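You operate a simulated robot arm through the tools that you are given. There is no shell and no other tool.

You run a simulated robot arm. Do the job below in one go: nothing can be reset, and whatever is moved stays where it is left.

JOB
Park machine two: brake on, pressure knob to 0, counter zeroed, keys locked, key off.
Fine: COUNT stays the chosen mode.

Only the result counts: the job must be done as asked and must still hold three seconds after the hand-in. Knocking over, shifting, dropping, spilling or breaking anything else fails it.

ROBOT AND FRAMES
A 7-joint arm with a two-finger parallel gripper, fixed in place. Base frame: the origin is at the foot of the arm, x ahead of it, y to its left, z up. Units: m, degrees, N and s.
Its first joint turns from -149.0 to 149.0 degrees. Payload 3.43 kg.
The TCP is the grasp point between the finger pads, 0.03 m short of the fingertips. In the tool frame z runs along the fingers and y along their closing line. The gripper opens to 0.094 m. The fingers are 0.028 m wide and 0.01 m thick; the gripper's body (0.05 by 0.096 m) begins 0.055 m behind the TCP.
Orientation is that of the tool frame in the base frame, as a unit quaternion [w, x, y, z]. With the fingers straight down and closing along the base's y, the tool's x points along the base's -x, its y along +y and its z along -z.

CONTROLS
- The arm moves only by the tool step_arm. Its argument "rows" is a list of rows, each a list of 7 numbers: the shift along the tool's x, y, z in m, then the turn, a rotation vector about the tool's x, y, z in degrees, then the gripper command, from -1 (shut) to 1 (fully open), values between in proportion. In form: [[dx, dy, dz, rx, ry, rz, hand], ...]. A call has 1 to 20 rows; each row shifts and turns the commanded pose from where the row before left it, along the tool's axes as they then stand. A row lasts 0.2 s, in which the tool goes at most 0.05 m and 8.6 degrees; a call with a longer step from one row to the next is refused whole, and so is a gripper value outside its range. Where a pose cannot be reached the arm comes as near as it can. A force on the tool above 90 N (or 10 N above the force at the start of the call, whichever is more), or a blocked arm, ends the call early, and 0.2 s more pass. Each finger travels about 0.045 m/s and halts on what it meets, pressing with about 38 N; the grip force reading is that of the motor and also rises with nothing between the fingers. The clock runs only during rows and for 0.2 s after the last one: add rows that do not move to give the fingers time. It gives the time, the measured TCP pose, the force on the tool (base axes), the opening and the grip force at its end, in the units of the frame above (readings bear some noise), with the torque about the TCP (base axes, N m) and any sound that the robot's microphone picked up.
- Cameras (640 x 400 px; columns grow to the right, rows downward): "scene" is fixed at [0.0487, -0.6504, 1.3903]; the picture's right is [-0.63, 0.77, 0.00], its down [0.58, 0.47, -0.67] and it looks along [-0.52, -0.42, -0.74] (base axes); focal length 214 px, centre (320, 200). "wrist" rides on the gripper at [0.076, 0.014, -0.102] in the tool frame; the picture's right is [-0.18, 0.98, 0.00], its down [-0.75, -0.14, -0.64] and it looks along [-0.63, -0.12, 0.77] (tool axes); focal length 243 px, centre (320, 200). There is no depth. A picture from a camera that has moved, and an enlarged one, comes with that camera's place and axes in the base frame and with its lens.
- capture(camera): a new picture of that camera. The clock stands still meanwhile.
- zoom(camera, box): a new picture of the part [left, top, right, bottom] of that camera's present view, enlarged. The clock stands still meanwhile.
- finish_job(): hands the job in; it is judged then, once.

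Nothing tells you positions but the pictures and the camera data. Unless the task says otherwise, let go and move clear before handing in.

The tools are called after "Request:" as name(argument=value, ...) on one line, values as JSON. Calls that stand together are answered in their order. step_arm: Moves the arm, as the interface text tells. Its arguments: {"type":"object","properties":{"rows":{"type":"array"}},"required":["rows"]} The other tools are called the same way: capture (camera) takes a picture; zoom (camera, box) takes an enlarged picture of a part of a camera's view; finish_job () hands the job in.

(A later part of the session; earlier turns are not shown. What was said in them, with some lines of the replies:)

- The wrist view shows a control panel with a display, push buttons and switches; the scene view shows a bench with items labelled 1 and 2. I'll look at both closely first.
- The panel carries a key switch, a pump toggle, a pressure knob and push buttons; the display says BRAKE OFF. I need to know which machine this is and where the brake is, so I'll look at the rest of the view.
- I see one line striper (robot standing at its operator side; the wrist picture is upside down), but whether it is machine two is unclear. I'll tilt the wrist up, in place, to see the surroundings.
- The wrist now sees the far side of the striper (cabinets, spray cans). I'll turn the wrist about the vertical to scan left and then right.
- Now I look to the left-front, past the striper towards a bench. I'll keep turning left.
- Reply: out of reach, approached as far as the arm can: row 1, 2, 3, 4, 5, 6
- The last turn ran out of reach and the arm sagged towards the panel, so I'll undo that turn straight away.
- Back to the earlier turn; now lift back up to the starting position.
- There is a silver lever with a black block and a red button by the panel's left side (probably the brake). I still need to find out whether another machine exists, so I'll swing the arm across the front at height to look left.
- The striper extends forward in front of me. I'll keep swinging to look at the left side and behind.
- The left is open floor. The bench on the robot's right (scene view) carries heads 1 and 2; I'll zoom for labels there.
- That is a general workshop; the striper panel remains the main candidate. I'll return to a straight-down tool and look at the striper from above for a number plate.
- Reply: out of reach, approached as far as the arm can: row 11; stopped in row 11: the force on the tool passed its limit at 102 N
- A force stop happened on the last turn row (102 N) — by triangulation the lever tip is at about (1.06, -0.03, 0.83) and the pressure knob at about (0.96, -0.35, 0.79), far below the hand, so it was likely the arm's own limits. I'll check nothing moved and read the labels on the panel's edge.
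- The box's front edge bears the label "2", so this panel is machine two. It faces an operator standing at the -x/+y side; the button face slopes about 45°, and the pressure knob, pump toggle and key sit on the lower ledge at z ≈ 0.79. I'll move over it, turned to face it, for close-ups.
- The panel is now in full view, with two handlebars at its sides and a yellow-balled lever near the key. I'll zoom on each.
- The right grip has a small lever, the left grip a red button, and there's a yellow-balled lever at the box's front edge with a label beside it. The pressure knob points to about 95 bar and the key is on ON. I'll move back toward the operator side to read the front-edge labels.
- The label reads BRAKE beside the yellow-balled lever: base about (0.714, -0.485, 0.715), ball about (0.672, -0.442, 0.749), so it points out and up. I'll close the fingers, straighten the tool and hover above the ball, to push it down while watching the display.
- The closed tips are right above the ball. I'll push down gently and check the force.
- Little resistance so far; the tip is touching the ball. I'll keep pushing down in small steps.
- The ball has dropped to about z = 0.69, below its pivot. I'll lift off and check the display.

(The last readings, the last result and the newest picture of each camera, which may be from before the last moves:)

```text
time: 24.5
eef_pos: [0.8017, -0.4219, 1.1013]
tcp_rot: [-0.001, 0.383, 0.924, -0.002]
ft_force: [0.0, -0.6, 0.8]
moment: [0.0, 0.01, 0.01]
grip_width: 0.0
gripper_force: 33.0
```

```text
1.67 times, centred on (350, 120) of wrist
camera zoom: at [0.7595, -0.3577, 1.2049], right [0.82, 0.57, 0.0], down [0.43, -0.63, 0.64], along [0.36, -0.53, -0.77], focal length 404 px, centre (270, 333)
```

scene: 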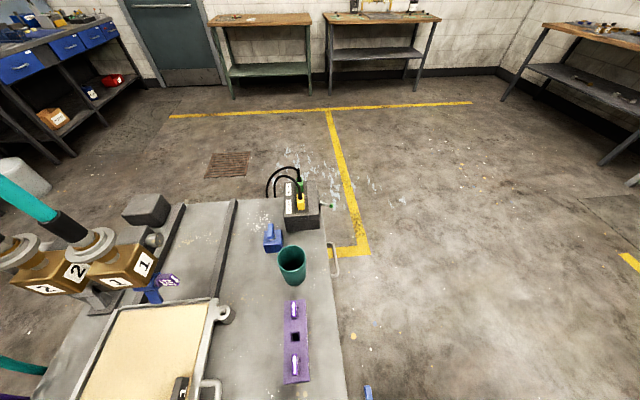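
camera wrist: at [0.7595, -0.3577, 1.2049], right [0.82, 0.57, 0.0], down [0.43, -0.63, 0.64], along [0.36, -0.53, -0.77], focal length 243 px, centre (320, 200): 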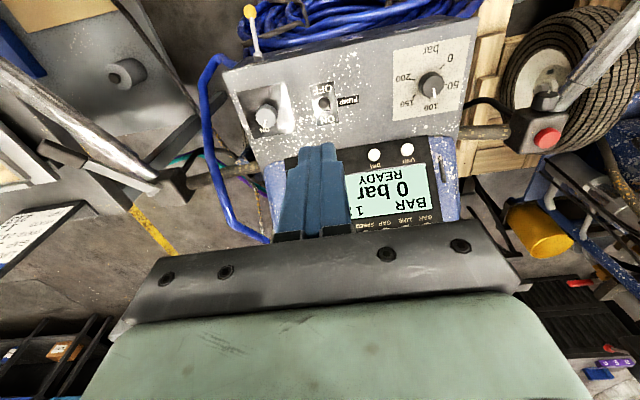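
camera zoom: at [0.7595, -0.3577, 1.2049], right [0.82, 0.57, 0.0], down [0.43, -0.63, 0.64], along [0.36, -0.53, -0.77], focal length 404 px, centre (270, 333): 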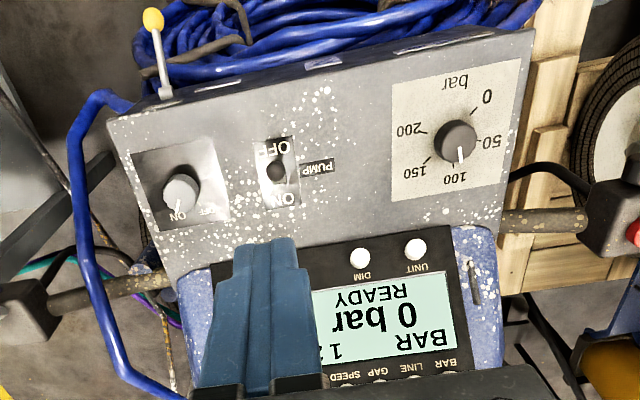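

The display now reads READY, so the brake is on. Next is the pressure knob at about (0.960, -0.347, 0.79): I'll open the fingers, turn for a good twisting range and hover above it.

Request:
step_arm(rows=[[-0.0098, 0.0275, 0.0333, 0, 0, 0, 1], [-0.0098, 0.0275, 0.0333, 0, 0, 0, 1], [-0.0098, 0.0275, 0.0333, 0, 0, 0, 1], [-0.0098, 0.0275, 0.0333, 0, 0, 0, 1], [-0.0098, 0.0275, 0.0333, 0, 0, 0, 1], [-0.0098, 0.0275, 0.0333, 0, 0, 0, 1], [0, 0, 0, 0, 0, 8.33, 1], [0, 0, 0, 0, 0, 8.33, 1], [0, 0, 0, 0, 0, 8.33, 1]])

Request:
capture(camera="wrist")

Request:
zoom(camera="wrist", box=[220, 80, 420, 220])

```text
time: 26.5
eef_pos: [0.9583, -0.3438, 0.9036]
tcp_rot: [0.0, 0.575, 0.818, 0.0]
ft_force: [1.4, 0.4, 0.2]
moment: [-0.04, -0.01, 0.01]
grip_width: 0.094
gripper_force: 0.0
```

```text
taken
camera wrist: at [0.948, -0.2671, 1.0061], right [0.99, 0.16, 0.0], down [0.12, -0.76, 0.64], along [0.1, -0.63, -0.77], focal length 243 px, centre (320, 200)
```

wrist: 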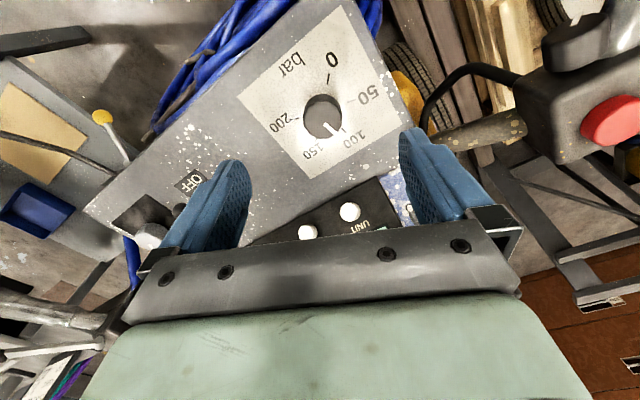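

```text
2.86 times, centred on (320, 150) of wrist
camera zoom: at [0.948, -0.2671, 1.0061], right [0.99, 0.16, 0.0], down [0.12, -0.76, 0.64], along [0.1, -0.63, -0.77], focal length 693 px, centre (320, 343)
```

zoom: 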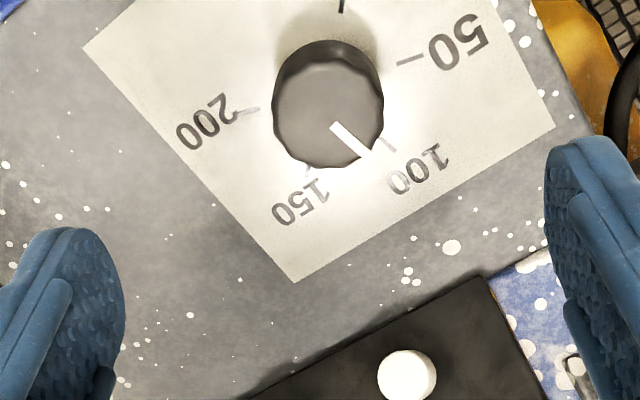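

I can reach it. The knob (about 33 mm wide) is centred at about (0.963, -0.347), its pointer is at 100, and the 0 mark lies 120° counter-clockwise from above. I'll lower the open fingers around it.

Request:
step_arm(rows=[[-0.0015, 0.0011, 0.03, 0, 0, 0, 1], [-0.0015, 0.0011, 0.03, 0, 0, 0, 1], [-0.0015, 0.0011, 0.015, 0, 0, 0, 1], [0, 0, 0.008, 0, 0, 0, 1], [0, 0, 0.006, 0, 0, 0, 1]])

Request:
capture(camera="wrist")

```text
time: 27.7
eef_pos: [0.9629, -0.3467, 0.813]
tcp_rot: [0.0, 0.574, 0.819, -0.001]
ft_force: [-0.1, -0.8, 0.4]
moment: [0.01, -0.03, -0.01]
grip_width: 0.0942
gripper_force: 0.0
```

```text
taken
camera wrist: at [0.9528, -0.271, 0.916], right [0.99, 0.16, 0.0], down [0.13, -0.76, 0.64], along [0.1, -0.63, -0.77], focal length 243 px, centre (320, 200)
```

wrist: 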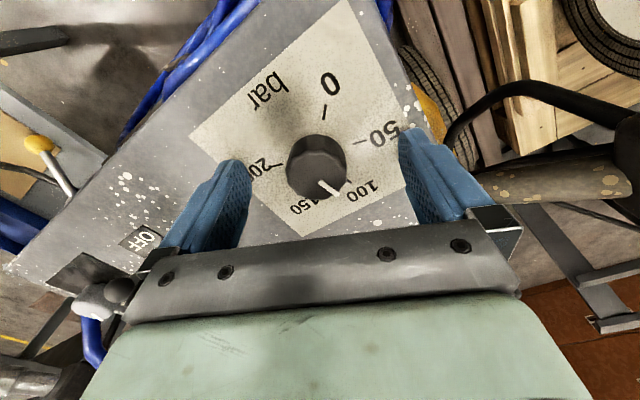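

The fingers straddle the knob with about a centimetre to the surface. I'll lower a little more and close on it.

Request:
step_arm(rows=[[0, 0, 0.004, 0, 0, 0, 1], [0, 0, 0, 0, 0, 0, -1], [0, 0, 0, 0, 0, 0, -1], [0, 0, 0, 0, 0, 0, -1], [0, 0, 0, 0, 0, 0, -1], [0, 0, 0, 0, 0, 0, -1]])

Request:
capture(camera="wrist")

```text
time: 29.1
eef_pos: [0.9615, -0.3473, 0.8101]
tcp_rot: [-0.002, 0.573, 0.819, -0.001]
ft_force: [-5.2, -2.1, 13.1]
moment: [0.17, 0.27, -0.01]
grip_width: 0.0338
gripper_force: 42.0
```

```text
taken
camera wrist: at [0.9513, -0.2716, 0.913], right [0.99, 0.16, 0.0], down [0.13, -0.76, 0.64], along [0.1, -0.63, -0.77], focal length 243 px, centre (320, 200)
```

wrist: 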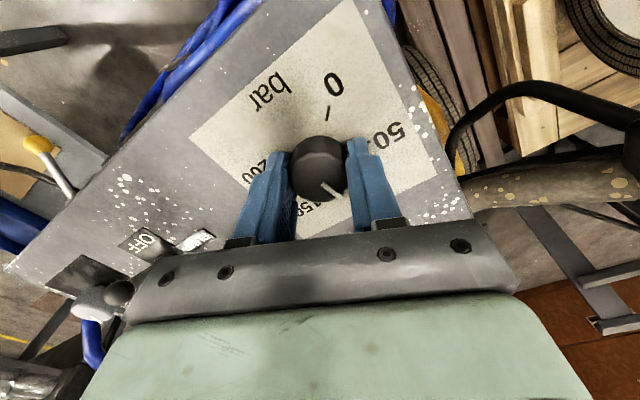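

Gripped (34 mm). I'll ease up 2 mm and turn counter-clockwise (as seen from above) halfway first, checking the pointer.

Request:
step_arm(rows=[[0, 0, -0.002, 0, 0, 0, -1], [0, 0, 0, 0, 0, -8.5, -1], [0, 0, 0, 0, 0, -8.5, -1], [0, 0, 0, 0, 0, -8.5, -1], [0, 0, 0, 0, 0, -8.5, -1], [0, 0, 0, 0, 0, -8.5, -1], [0, 0, 0, 0, 0, -8.5, -1], [0, 0, 0, 0, 0, 0, -1]])

Request:
capture(camera="wrist")

```text
time: 30.9
eef_pos: [0.9634, -0.3466, 0.81]
tcp_rot: [-0.001, 0.164, 0.986, -0.001]
ft_force: [-21.0, -7.5, -27.2]
moment: [-0.14, 0.25, 0.03]
grip_width: 0.0335
gripper_force: 44.8
```

```text
taken
camera wrist: at [0.8977, -0.3093, 0.9135], right [0.49, 0.87, 0.0], down [0.67, -0.38, 0.64], along [0.56, -0.32, -0.77], focal length 243 px, centre (320, 200)
```

wrist: 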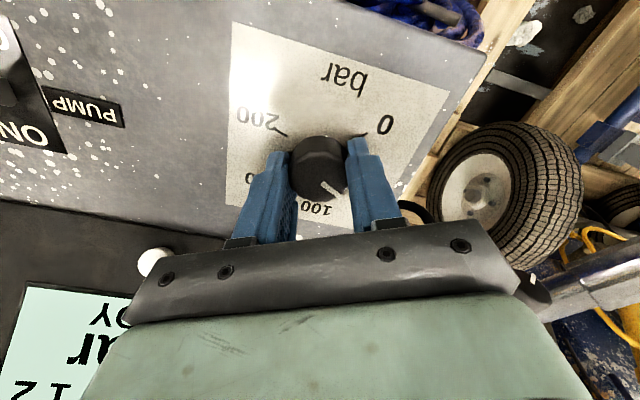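

The pointer turns with the hand; there is a moderate side load, so I'll continue in small batches.

Request:
step_arm(rows=[[0, 0, 0, 0, 0, -8.5, -1], [0, 0, 0, 0, 0, -8.5, -1], [0, 0, 0, 0, 0, -8.5, -1], [0, 0, 0, 0, 0, -8.5, -1], [0, 0, 0, 0, 0, 0, -1]])

Request:
capture(camera="wrist")

```text
time: 32.1
eef_pos: [0.9633, -0.346, 0.8111]
tcp_rot: [-0.002, -0.132, 0.991, 0.001]
ft_force: [-18.5, 5.8, -23.5]
moment: [0.11, 0.73, -0.02]
grip_width: 0.0334
gripper_force: 44.8
```

```text
taken
camera wrist: at [0.8885, -0.3528, 0.9141], right [-0.08, 1.0, 0.0], down [0.77, 0.06, 0.64], along [0.64, 0.05, -0.77], focal length 243 px, centre (320, 200)
```

wrist: 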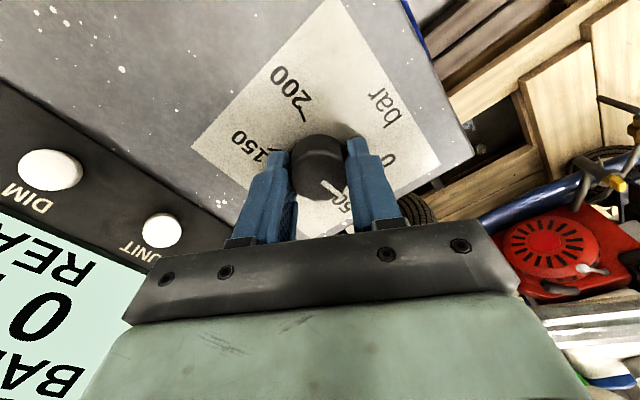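

Continue the last third of the turn.

Request:
step_arm(rows=[[0, 0, 0, 0, 0, -8.5, -1], [0, 0, 0, 0, 0, -8.5, -1], [0, 0, 0, 0, 0, -8.5, -1], [0, 0, 0, 0, 0, -8.5, -1], [0, 0, 0, 0, 0, 0, -1]])

Request:
capture(camera="wrist")

```text
time: 33.3
eef_pos: [0.9636, -0.344, 0.8121]
tcp_rot: [-0.003, -0.416, 0.909, 0.002]
ft_force: [-21.6, 20.7, -24.5]
moment: [-0.01, 0.68, -0.06]
grip_width: 0.0337
gripper_force: 44.9
```

```text
taken
camera wrist: at [0.9049, -0.394, 0.9142], right [-0.62, 0.78, 0.01], down [0.6, 0.48, 0.64], along [0.5, 0.4, -0.77], focal length 243 px, centre (320, 200)
```

wrist: 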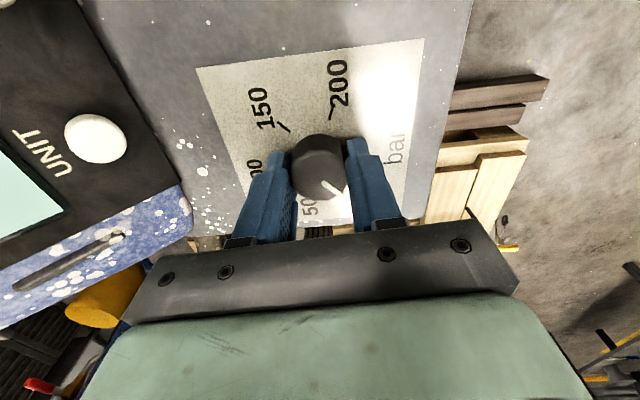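

About 119° turned. I'll release, lift and look at the pointer.

Request:
step_arm(rows=[[0, 0, 0, 0, 0, 0, 0.3], [0, 0, 0, 0, 0, 0, 0.3], [0, 0, 0, 0, 0, 0, 0.3], [0, 0, -0.02, 0, 0, 0, 0.3], [0, 0, -0.03, 0, 0, 0, 0.3], [0, 0, -0.03, 0, 0, 0, 0.3]])

Request:
zoom(camera="wrist", box=[220, 60, 420, 200])

```text
time: 34.7
eef_pos: [0.9648, -0.3473, 0.8926]
tcp_rot: [-0.001, -0.416, 0.91, 0.0]
ft_force: [-0.4, 0.6, -0.6]
moment: [0.04, 0.01, 0.01]
grip_width: 0.0608
gripper_force: 0.1
```

```text
2.86 times, centred on (320, 130) of wrist
camera zoom: at [0.9052, -0.3956, 0.9968], right [-0.62, 0.78, 0.0], down [0.6, 0.48, 0.64], along [0.5, 0.4, -0.77], focal length 693 px, centre (320, 400)
```

zoom: 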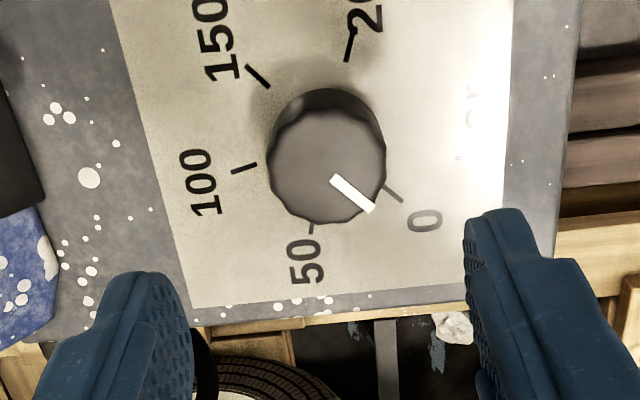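

The pointer is at or very near 0. For an exact reading I'll turn the camera so it looks along the pointer line.

Request:
step_arm(rows=[[0, 0, 0, 0, 0, 8.5, 0.3], [0, 0, 0, 0, 0, 8.5, 0.3], [0, 0, 0, 0, 0, 8.5, 0.3], [0, 0, 0, 0, 0, 8.5, 0.3], [0, 0, 0, 0, 0, 8.5, 0.3], [0, 0, 0, 0, 0, 8.5, 0.3], [0, 0, 0, 0, 0, 8.5, 0.3], [0, 0, 0, 0, 0, 8.5, 0.3], [0, 0, 0, 0, 0, 8.5, 0.3], [0, 0, 0, 0, 0, 8.5, 0.3], [0, 0, 0, 0, 0, 8.5, 0.3], [0, 0, 0, 0, 0, 8.5, 0.3], [0, 0, 0, 0, 0, 8.5, 0.3], [0, 0, 0, 0, 0, 8.5, 0.3], [0, 0, 0, 0, 0, 8.5, 0.3], [0, 0, 0, 0, 0, 8.5, 0.3]])

Request:
zoom(camera="wrist", box=[250, 70, 390, 190])

```text
time: 38.1
eef_pos: [0.9642, -0.3456, 0.8902]
tcp_rot: [-0.001, 0.689, 0.725, 0.0]
ft_force: [-0.5, -0.7, -0.2]
moment: [0.02, 0.01, 0.01]
grip_width: 0.0614
gripper_force: 0.0
```

```text
3.33 times, centred on (320, 130) of wrist
camera zoom: at [0.9757, -0.27, 0.9946], right [0.99, -0.13, 0.0], down [-0.1, -0.76, 0.64], along [-0.09, -0.64, -0.77], focal length 809 px, centre (320, 433)
```

zoom: 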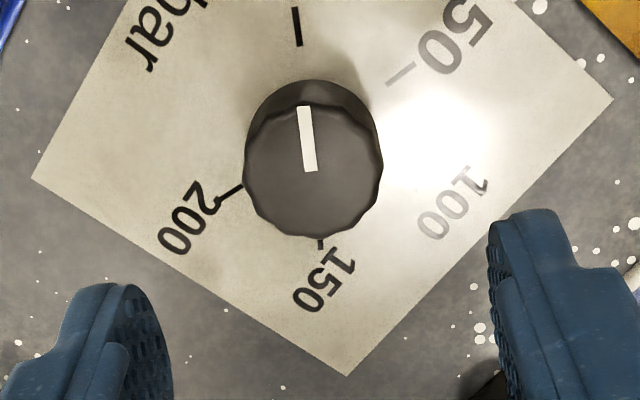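

Pointer and 0 mark line up, so the pressure knob is at 0. Next are the buttons: I'll close the fingers, face the sloped keypad squarely and stand off near COUNT.

Request:
step_arm(rows=[[0, 0, -0.02, 0, 0, -8.4, -1], [0, 0, 0, 0, 0, -8.4, -1], [0, 0, 0, 0, 0, -8.4, -1], [0, 0, 0, 0, 0, -8.4, -1], [0, 0, 0, 0, 0, -8.4, -1], [-0.013, -0.028, -0.02, 0, 0, 0, -1], [-0.013, -0.028, -0.02, 0, 0, 0, -1], [-0.013, -0.028, -0.02, 0, 0, 0, -1], [-0.013, -0.028, -0.02, 0, 0, 0, -1], [-0.013, -0.028, -0.02, 0, 0, 0, -1], [-0.013, -0.028, -0.02, 0, 0, 0, -1], [0, 0, 0, 0, -7.5, 0, -1], [0, 0, 0, 0, -7.5, 0, -1], [0, 0, 0, 0, -7.5, 0, -1], [0, 0, 0, 0, -7.5, 0, -1], [0, 0, 0, 0, -7.5, 0, -1], [0, 0, 0, 0, -7.5, 0, -1]])

Request:
capture(camera="wrist")

Request:
zoom(camera="wrist", box=[180, 0, 460, 190])

```text
time: 41.7
eef_pos: [0.8995, -0.5201, 1.0325]
tcp_rot: [0.354, 0.353, 0.853, -0.147]
ft_force: [0.1, -1.1, 0.5]
moment: [0.01, 0.04, 0.0]
grip_width: 0.0
gripper_force: 32.6
```

```text
taken
camera wrist: at [0.8226, -0.4215, 1.0508], right [0.79, 0.6, 0.13], down [-0.04, -0.15, 0.99], along [0.62, -0.78, -0.09], focal length 243 px, centre (320, 200)
```

wrist: 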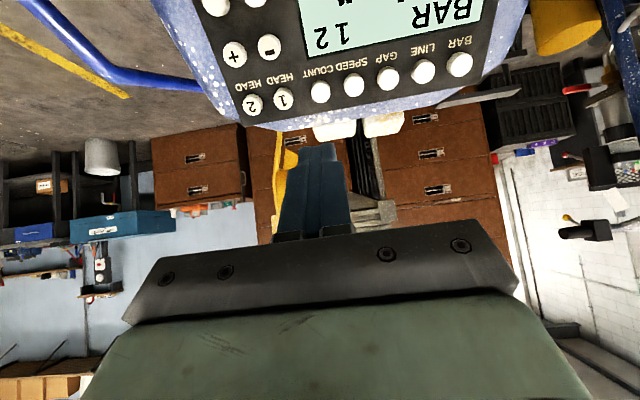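

```text
2.11 times, centred on (320, 95) of wrist
camera zoom: at [0.8226, -0.4215, 1.0508], right [0.79, 0.6, 0.13], down [-0.04, -0.15, 0.99], along [0.62, -0.78, -0.09], focal length 511 px, centre (320, 421)
```

zoom: 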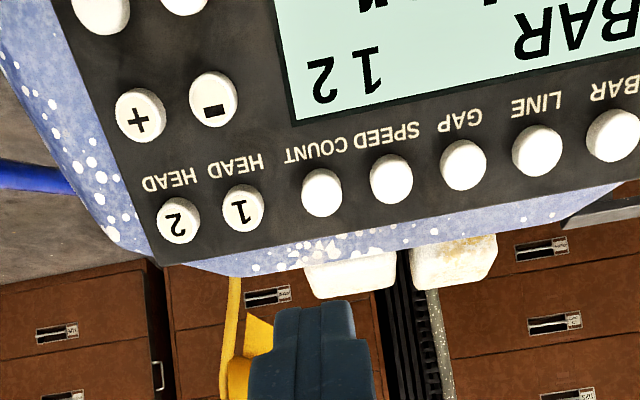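

COUNT (text below it in the operator's sense) is at about (0.990, -0.609, 0.908), almost exactly on the tool axis, ~0.147 m ahead of the tips. I'll approach to about 3 cm and re-check.

Request:
step_arm(rows=[[0, 0, 0.04, 0, 0, 0, -1], [0, 0, 0.04, 0, 0, 0, -1], [-0.001, 0.001, 0.035, 0, 0, 0, -1]])

Request:
capture(camera="wrist")

Request:
zoom(camera="wrist", box=[220, 60, 420, 200])

```text
time: 42.5
eef_pos: [0.9587, -0.5774, 0.9504]
tcp_rot: [0.354, 0.353, 0.854, -0.146]
ft_force: [-0.1, -0.2, -0.4]
moment: [0.0, -0.02, 0.01]
grip_width: 0.0001
gripper_force: 32.8
```

```text
taken
camera wrist: at [0.8818, -0.4777, 0.9703], right [0.79, 0.6, 0.13], down [-0.04, -0.15, 0.99], along [0.62, -0.78, -0.1], focal length 243 px, centre (320, 200)
```

wrist: 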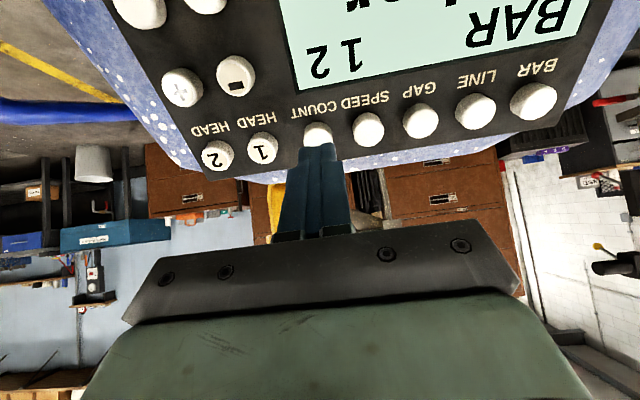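

```text
2.86 times, centred on (320, 130) of wrist
camera zoom: at [0.8818, -0.4777, 0.9703], right [0.79, 0.6, 0.13], down [-0.04, -0.15, 0.99], along [0.62, -0.78, -0.1], focal length 693 px, centre (320, 400)
```

zoom: 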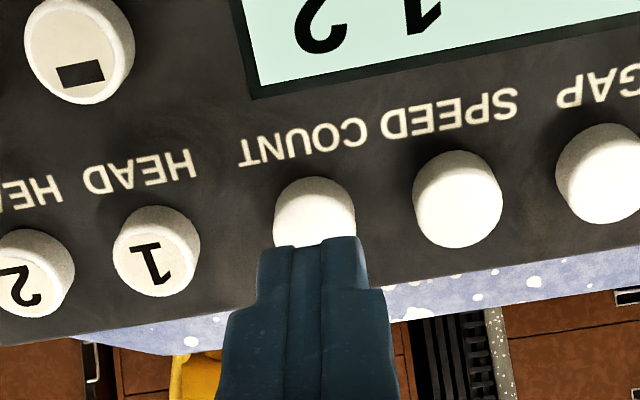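

Laterally well centred. I'll advance slowly until contact shows in the force.

Request:
step_arm(rows=[[-0.002, 0, 0.015, 0, 0, 0, -1], [-0.002, 0, 0.01, 0, 0, 0, -1]])

Request:
zoom(camera="wrist", box=[220, 60, 420, 200])

```text
time: 43.1
eef_pos: [0.9745, -0.5931, 0.9356]
tcp_rot: [0.353, 0.353, 0.854, -0.147]
ft_force: [0.1, 0.4, 0.7]
moment: [0.0, -0.01, 0.02]
grip_width: 0.0
gripper_force: 33.1
```

```text
2.86 times, centred on (320, 130) of wrist
camera zoom: at [0.896, -0.4926, 0.9546], right [0.79, 0.6, 0.13], down [-0.04, -0.15, 0.99], along [0.62, -0.78, -0.1], focal length 693 px, centre (320, 400)
```

zoom: 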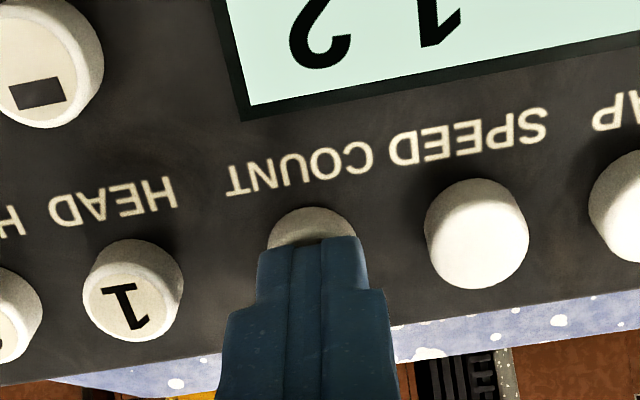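

The tip covers most of the button and is close to contact; advance in small steps.

Request:
step_arm(rows=[[0, 0, 0.004, 0, 0, 0, -1], [0, 0, 0.003, 0, 0, 0, -1]])

Request:
capture(camera="wrist")

```text
time: 43.7
eef_pos: [0.9766, -0.5941, 0.9321]
tcp_rot: [0.353, 0.353, 0.854, -0.148]
ft_force: [-7.2, 10.4, 7.6]
moment: [0.08, 0.06, 0.01]
grip_width: 0.0001
gripper_force: 32.7
heard: click
```

```text
taken
camera wrist: at [0.8983, -0.4955, 0.9513], right [0.79, 0.6, 0.13], down [-0.04, -0.16, 0.99], along [0.62, -0.78, -0.1], focal length 243 px, centre (320, 200)
```

wrist: 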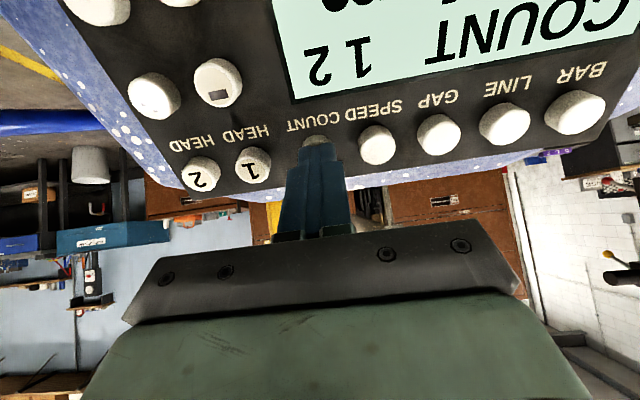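

A click and the display switched to COUNT; contact matches my estimate. I'll back off and move over ZERO, estimated at (0.914, -0.595, 0.843).

Request:
step_arm(rows=[[0, 0, -0.03, 0, 0, 0, -1], [0, 0, -0.015, 0, 0, 0, -1], [0.0312, -0.015, 0, 0, 0, 0, -1], [0.0312, -0.015, 0, 0, 0, 0, -1], [0.0312, -0.015, 0, 0, 0, 0, -1]])

Request:
capture(camera="wrist")

Request:
zoom(camera="wrist", box=[220, 60, 420, 200])

```text
time: 44.9
eef_pos: [0.8765, -0.5575, 0.8964]
tcp_rot: [0.352, 0.353, 0.854, -0.146]
ft_force: [-0.1, -0.3, -0.5]
moment: [-0.02, 0.03, 0.02]
grip_width: 0.0002
gripper_force: 32.8
```

```text
taken
camera wrist: at [0.7986, -0.4581, 0.9164], right [0.79, 0.6, 0.13], down [-0.04, -0.16, 0.99], along [0.62, -0.78, -0.1], focal length 243 px, centre (320, 200)
```

wrist: 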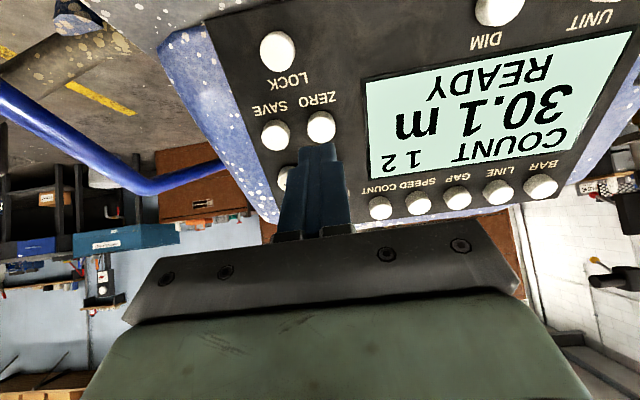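

```text
2.86 times, centred on (320, 130) of wrist
camera zoom: at [0.7986, -0.4581, 0.9164], right [0.79, 0.6, 0.13], down [-0.04, -0.16, 0.99], along [0.62, -0.78, -0.1], focal length 693 px, centre (320, 400)
```

zoom: 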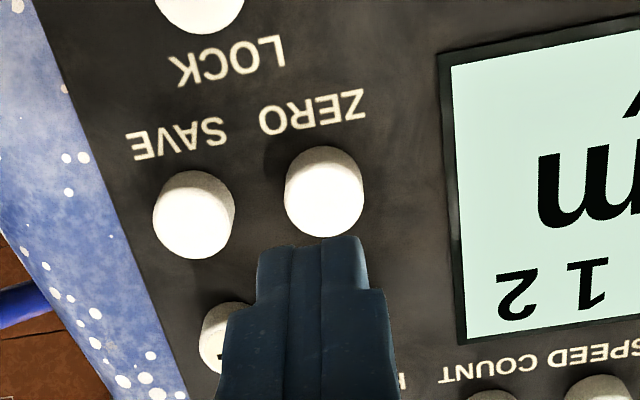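

Display: COUNT 30.1 m, READY. ZERO sits about 41 mm ahead; small sideways correction of 3 mm, then press.

Request:
step_arm(rows=[[0, 0.003, 0.015, 0, 0, 0, -1], [0, 0, 0.013, 0, 0, 0, -1], [0, 0, 0.008, 0, 0, 0, -1]])

Request:
zoom(camera="wrist", box=[220, 60, 420, 200])

```text
time: 45.7
eef_pos: [0.8968, -0.5744, 0.8723]
tcp_rot: [0.352, 0.354, 0.854, -0.147]
ft_force: [-0.6, -0.7, 0.0]
moment: [0.0, 0.03, -0.03]
grip_width: 0.0001
gripper_force: 32.8
```

```text
2.86 times, centred on (320, 130) of wrist
camera zoom: at [0.8184, -0.4753, 0.8907], right [0.79, 0.6, 0.13], down [-0.04, -0.16, 0.99], along [0.62, -0.78, -0.1], focal length 693 px, centre (320, 400)
```

zoom: 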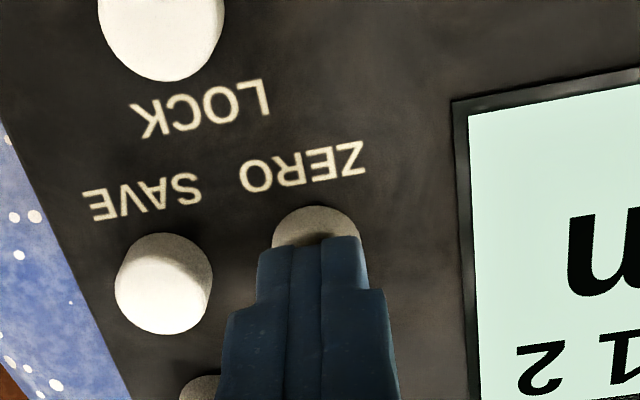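

Aligned with ZERO and almost touching; press in small steps.

Request:
step_arm(rows=[[0, 0, 0.004, 0, 0, 0, -1], [0, 0, 0.003, 0, 0, 0, -1]])

Request:
capture(camera="wrist")

```text
time: 46.3
eef_pos: [0.8996, -0.5767, 0.8672]
tcp_rot: [0.353, 0.352, 0.854, -0.147]
ft_force: [-0.6, 2.1, 2.2]
moment: [0.01, 0.01, 0.04]
grip_width: 0.0001
gripper_force: 32.9
heard: click
```

```text
taken
camera wrist: at [0.8218, -0.4785, 0.8859], right [0.79, 0.6, 0.13], down [-0.04, -0.15, 0.99], along [0.62, -0.78, -0.1], focal length 243 px, centre (320, 200)
```

wrist: 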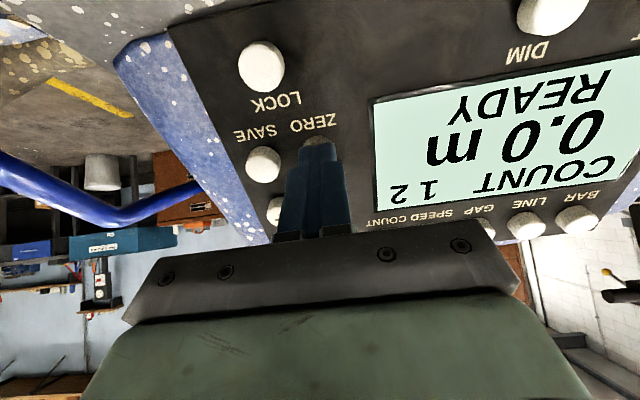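

Counter reads 0.0 m. Now LOCK, about 55 mm down-slope and 19 mm to the operator's right; I'll back off and move over it.

Request:
step_arm(rows=[[0, 0, -0.03, 0, 0, 0, -1], [0.0275, -0.0095, 0, 0, 0, 0, -1], [0.0275, -0.0095, 0, 0, 0, 0, -1]])

Request:
capture(camera="wrist")

Request:
zoom(camera="wrist", box=[220, 60, 420, 200])

```text
time: 47.1
eef_pos: [0.8426, -0.5488, 0.8484]
tcp_rot: [0.353, 0.353, 0.854, -0.147]
ft_force: [0.2, 0.4, 0.4]
moment: [-0.03, 0.02, 0.0]
grip_width: 0.0
gripper_force: 33.2
```

```text
taken
camera wrist: at [0.766, -0.4488, 0.8681], right [0.79, 0.6, 0.13], down [-0.04, -0.16, 0.99], along [0.62, -0.78, -0.1], focal length 243 px, centre (320, 200)
```

wrist: 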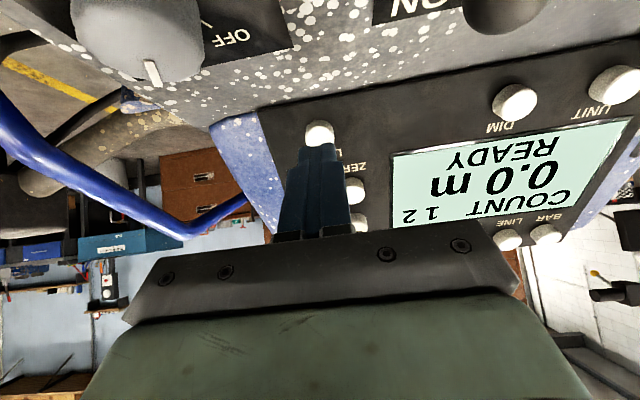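

```text
2.86 times, centred on (320, 130) of wrist
camera zoom: at [0.766, -0.4488, 0.8681], right [0.79, 0.6, 0.13], down [-0.04, -0.16, 0.99], along [0.62, -0.78, -0.1], focal length 693 px, centre (320, 400)
```

zoom: 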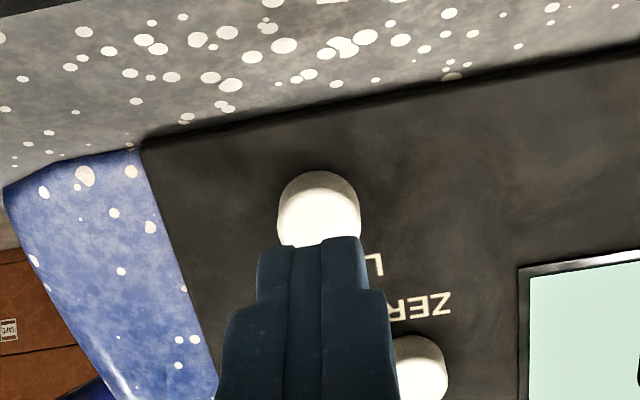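

Well aligned with LOCK. Advance and press.

Request:
step_arm(rows=[[0, 0, 0.014, 0, 0, 0, -1], [0, 0, 0.008, 0, 0, 0, -1], [0, 0, 0.004, 0, 0, 0, -1], [0, 0, 0.003, 0, 0, 0, -1]])

Request:
capture(camera="wrist")

```text
time: 48.1
eef_pos: [0.8586, -0.5635, 0.8279]
tcp_rot: [0.353, 0.353, 0.854, -0.146]
ft_force: [-1.5, 1.3, 2.2]
moment: [-0.01, 0.0, 0.02]
grip_width: 0.0
gripper_force: 33.2
heard: click
```

```text
taken
camera wrist: at [0.7803, -0.4644, 0.847], right [0.79, 0.6, 0.13], down [-0.04, -0.15, 0.99], along [0.62, -0.78, -0.1], focal length 243 px, centre (320, 200)
```

wrist: 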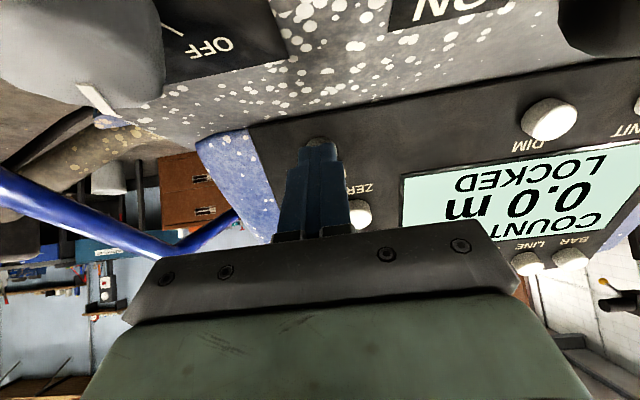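

Display shows LOCKED with COUNT 0.0 m. Last is the key: I'll back off, straighten the tool, open the fingers and hover over the key knob at about (0.774, -0.538).

Request:
step_arm(rows=[[0, 0, -0.035, 0, 0, 0, -1], [0, 0, -0.035, 0, 0, 0, -1], [0, 0, -0.03, 0, 0, 0, -1], [0, 0, 0, 0, 7.5, 0, -1], [0, 0, 0, 0, 7.5, 0, -1], [0, 0, 0, 0, 7.5, 0, -1], [0, 0, 0, 0, 7.5, 0, -1], [0, 0, 0, 0, 7.5, 0, -1], [0, 0, 0, 0, 7.5, 0, -1], [0.0037, -0.021, -0.016, 0, 0, 0, 1], [0.0037, -0.021, -0.016, 0, 0, 0, 1], [0, 0, 0, 0, 0, 0, 1], [0, 0, 0, 0, 0, 0, 1], [0, 0, 0, 0, 0, 0, 1], [0, 0, 0, 0, 0, 0, 1]])

Request:
capture(camera="wrist")

Request:
zoom(camera="wrist", box=[220, 60, 420, 200])

```text
time: 51.3
eef_pos: [0.7741, -0.5384, 0.9333]
tcp_rot: [0.0, 0.382, 0.924, -0.001]
ft_force: [0.2, 0.2, 0.0]
moment: [-0.01, 0.0, 0.02]
grip_width: 0.094
gripper_force: 0.0
```

```text
taken
camera wrist: at [0.731, -0.4745, 1.0355], right [0.82, 0.57, 0.0], down [0.43, -0.63, 0.64], along [0.36, -0.53, -0.77], focal length 243 px, centre (320, 200)
```

wrist: 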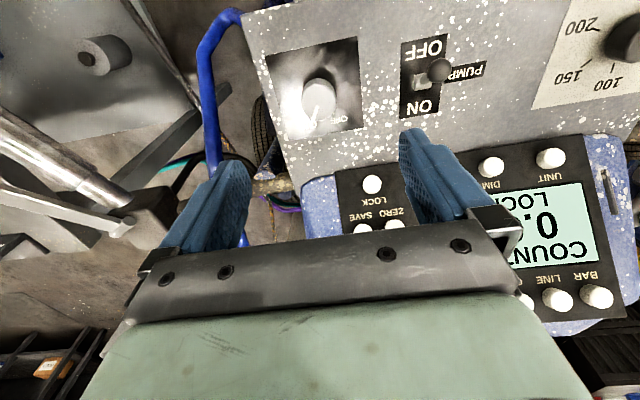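

```text
2.86 times, centred on (320, 130) of wrist
camera zoom: at [0.731, -0.4745, 1.0355], right [0.82, 0.57, 0.0], down [0.43, -0.63, 0.64], along [0.36, -0.53, -0.77], focal length 693 px, centre (320, 400)
```

zoom: 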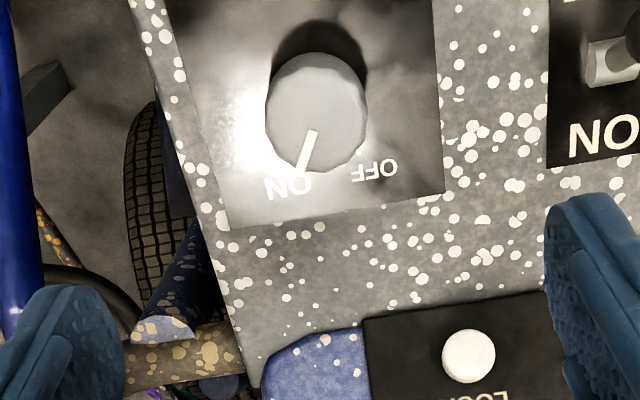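

The key knob (ON now) is at about (0.7725, -0.537), and OFF is about 55° counter-clockwise from above. I'll narrow the opening a bit, lower onto it and grip.

Request:
step_arm(rows=[[0.001, 0, 0.04, 0, 0, 0, 0.3], [0.001, 0, 0.035, 0, 0, 0, 0.3], [0, 0, 0.02, 0, 0, 0, 0.3], [0, 0, 0.012, 0, 0, 0, 0.3], [0, 0, 0.008, 0, 0, 0, 0.3], [0, 0, 0.004, 0, 0, 0, 0.3]])

Request:
capture(camera="wrist")

```text
time: 52.7
eef_pos: [0.7707, -0.5364, 0.8123]
tcp_rot: [0.0, 0.383, 0.924, -0.002]
ft_force: [-0.8, 0.4, -0.3]
moment: [0.01, 0.01, 0.02]
grip_width: 0.0611
gripper_force: 0.1
```

```text
taken
camera wrist: at [0.7285, -0.4722, 0.9151], right [0.82, 0.57, 0.0], down [0.43, -0.63, 0.64], along [0.36, -0.53, -0.77], focal length 243 px, centre (320, 200)
```

wrist: 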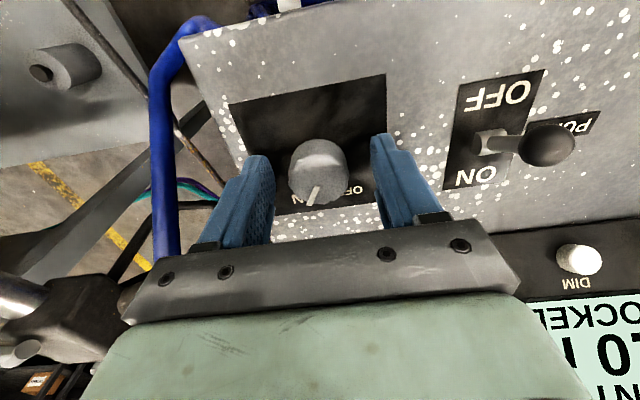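

The fingers straddle the key knob without contact. Close on it, then turn about 34° first and check.

Request:
step_arm(rows=[[0, 0, 0, 0, 0, 0, -1], [0, 0, 0, 0, 0, 0, -1], [0, 0, 0, 0, 0, 0, -1], [0, 0, 0, 0, 0, 0, -1], [0, 0, 0, 0, 0, -8.5, -1], [0, 0, 0, 0, 0, -8.5, -1], [0, 0, 0, 0, 0, -8.5, -1], [0, 0, 0, 0, 0, -8.5, -1], [0, 0, 0, 0, 0, 0, -1]])

Request:
capture(camera="wrist")

```text
time: 54.7
eef_pos: [0.7702, -0.5377, 0.8118]
tcp_rot: [-0.002, 0.095, 0.995, -0.001]
ft_force: [-23.4, -9.4, -2.8]
moment: [-0.24, 0.01, -0.03]
grip_width: 0.0332
gripper_force: 45.1
```

```text
taken
camera wrist: at [0.6998, -0.509, 0.9155], right [0.37, 0.93, 0.0], down [0.72, -0.28, 0.64], along [0.59, -0.24, -0.77], focal length 243 px, centre (320, 200)
```

wrist: 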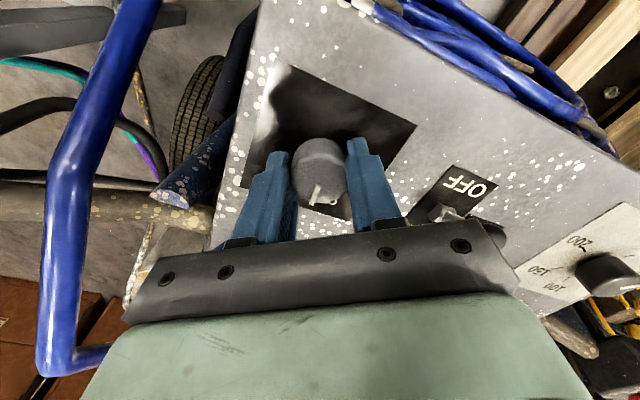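

The knob follows. I'll turn the rest to about 57°.

Request:
step_arm(rows=[[0, 0, 0, 0, 0, -8, -1], [0, 0, 0, 0, 0, -8, -1], [0, 0, 0, 0, 0, -7, -1], [0, 0, 0, 0, 0, 0, -1]])

Request:
capture(camera="wrist")

```text
time: 55.7
eef_pos: [0.7695, -0.5374, 0.8122]
tcp_rot: [-0.002, -0.105, 0.994, -0.001]
ft_force: [-28.4, -8.1, -6.2]
moment: [-0.04, 0.46, 0.02]
grip_width: 0.0334
gripper_force: 44.5
```

```text
taken
camera wrist: at [0.6949, -0.5396, 0.9156], right [-0.03, 1.0, 0.0], down [0.77, 0.02, 0.64], along [0.64, 0.01, -0.77], focal length 243 px, centre (320, 200)
```

wrist: 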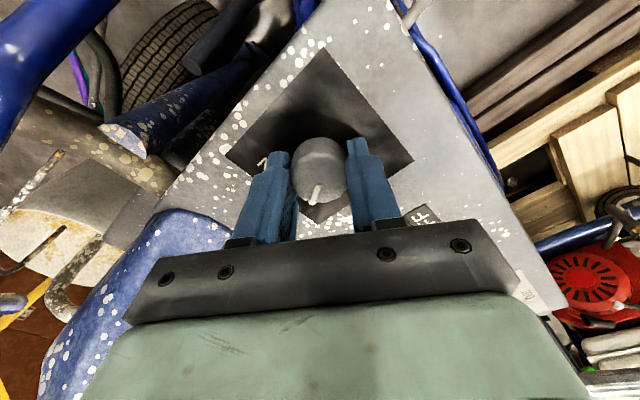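

Release, lift and look back at the key and display.

Request:
step_arm(rows=[[0, 0, 0, 0, 0, 0, 0.3], [0, 0, 0, 0, 0, 0, 0.3], [0, 0, 0, 0, 0, 0, 0.3], [0, 0, -0.02, 0, 0, 0, 0.3], [0, 0, -0.04, 0, 0, 0, 0.3], [0, 0, -0.04, 0, 0, 0, 0.3], [0, 0, -0.03, 0, 0, 8.2, 0.3], [0, 0, 0, 0, 0, 8.2, 0.3], [0, 0, 0, 0, 0, 8.2, 0.3], [0, 0, 0, 0, 0, 8.2, 0.3], [0, 0, 0, 0, 0, 8.2, 0.3], [0, 0, 0, 0, 0, 8.2, 0.3], [0, 0, 0, 0, 0, 8.2, 0.3]])

Request:
capture(camera="wrist")

Request:
zoom(camera="wrist", box=[240, 60, 400, 170])

```text
time: 58.5
eef_pos: [0.7722, -0.5357, 0.9426]
tcp_rot: [-0.001, 0.387, 0.922, 0.0]
ft_force: [0.4, 0.2, 0.7]
moment: [0.04, 0.04, -0.02]
grip_width: 0.0614
gripper_force: 0.0
```

```text
taken
camera wrist: at [0.7303, -0.4725, 1.0449], right [0.83, 0.56, 0.0], down [0.43, -0.64, 0.64], along [0.36, -0.53, -0.77], focal length 243 px, centre (320, 200)
```

wrist: 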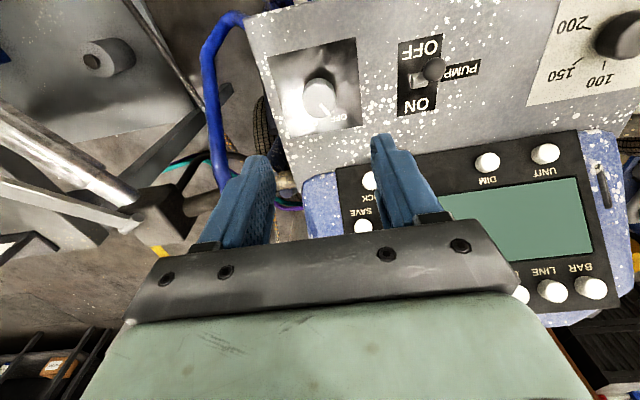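

```text
3.64 times, centred on (320, 115) of wrist
camera zoom: at [0.7303, -0.4725, 1.0449], right [0.83, 0.56, 0.0], down [0.43, -0.64, 0.64], along [0.36, -0.53, -0.77], focal length 882 px, centre (320, 509)
```

zoom: 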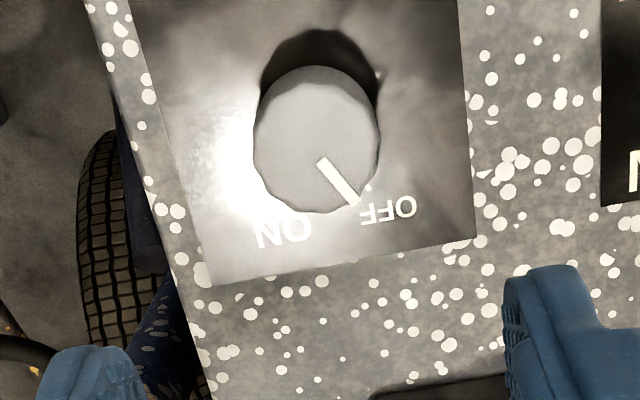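

The display is dark and the pointer is on OFF. I'll move up clear and make a final check of brake lever, pressure knob and surroundings.

Request:
step_arm(rows=[[0, 0, -0.04, 0, 0, 0, 0.3], [0.01, 0.018, -0.03, 0, 0, 0, 0.3], [0.01, 0.018, -0.03, 0, 0, 0, 0.3], [0.01, 0.018, -0.03, 0, 0, 0, 0.3], [0.01, 0.018, -0.03, 0, 0, 0, 0.3], [0, 0, 0, 0, 0, 0, 0.3]])

Request:
capture(camera="wrist")

Request:
zoom(camera="wrist", box=[220, 0, 480, 180])

Request:
capture(camera="scene")

```text
time: 59.9
eef_pos: [0.7951, -0.4589, 1.1006]
tcp_rot: [0.0, 0.385, 0.923, 0.0]
ft_force: [0.1, -0.3, -0.3]
moment: [-0.01, 0.0, 0.01]
grip_width: 0.0611
gripper_force: 0.1
```

```text
taken
camera wrist: at [0.7528, -0.3939, 1.2047], right [0.83, 0.56, 0.0], down [0.43, -0.63, 0.64], along [0.36, -0.53, -0.77], focal length 243 px, centre (320, 200)
```

wrist: 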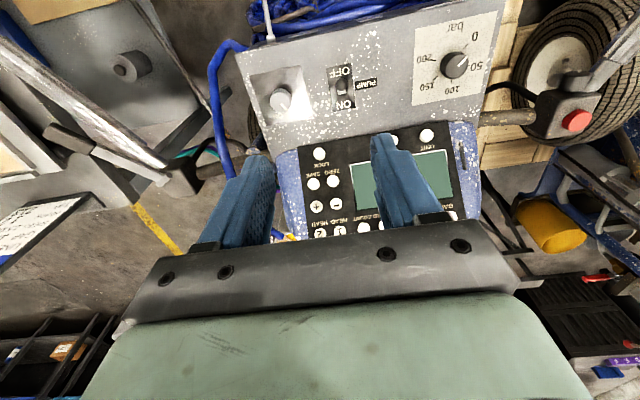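

```text
2.22 times, centred on (350, 90) of wrist
camera zoom: at [0.7528, -0.3939, 1.2047], right [0.83, 0.56, 0.0], down [0.43, -0.63, 0.64], along [0.36, -0.53, -0.77], focal length 539 px, centre (253, 444)
```

zoom: 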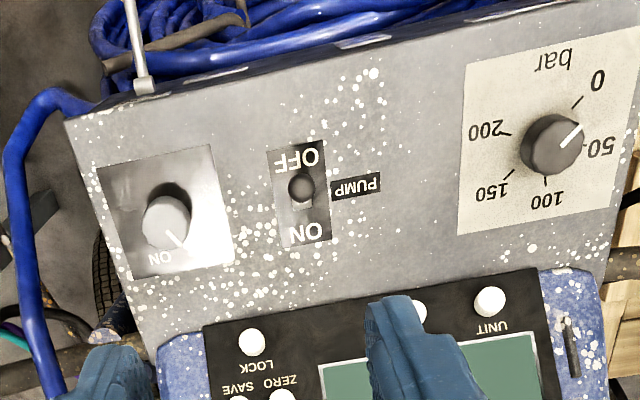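

```text
taken
```

scene: 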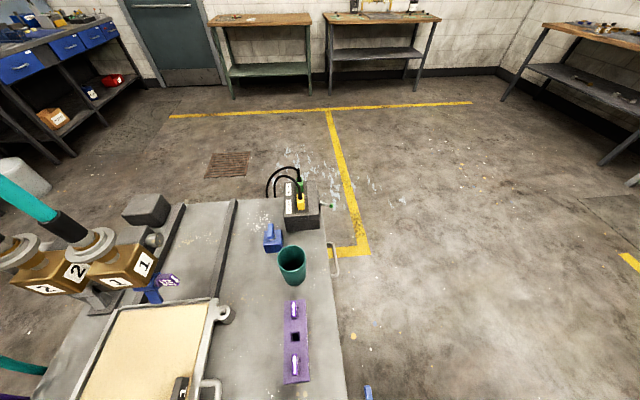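

Everything is as asked. The brake lever is down (the display read READY), and the pressure pointer is on 0. The counter was zeroed with COUNT chosen, the keys are LOCKED, and the key is on OFF. Nothing else looks moved, and the hand is clear, so I'm handing in.

Request:
finish_job()

```text
The job is handed in.
```

Machine two is parked and the job is handed in; I haven't seen the judging result. I identified the machine by the "2" plate on the front of its control box.

- **Brake:** on. I pushed the lever down, and the display changed from BRAKE OFF to READY.
- **Pressure knob:** turned from 100 to 0. The pointer lines up with the 0 mark to within a degree or two, judged by eye from the camera.
- **Counter:** zeroed. It went from 30.1 m to 0.0 m.
- **Mode:** COUNT. The display was in BAR mode at the start, so I pressed COUNT first and left it there.
- **Keys:** locked. The display showed LOCKED.
- **Key:** off. The pointer is on OFF and the display is dark.

I left the pump switch alone, and nothing else looked moved in the final pictures. While I was looking around at the start, the arm stopped once on a 102 N force reading. Nothing in view was near the hand, so I took it to be the arm's own reach limit.
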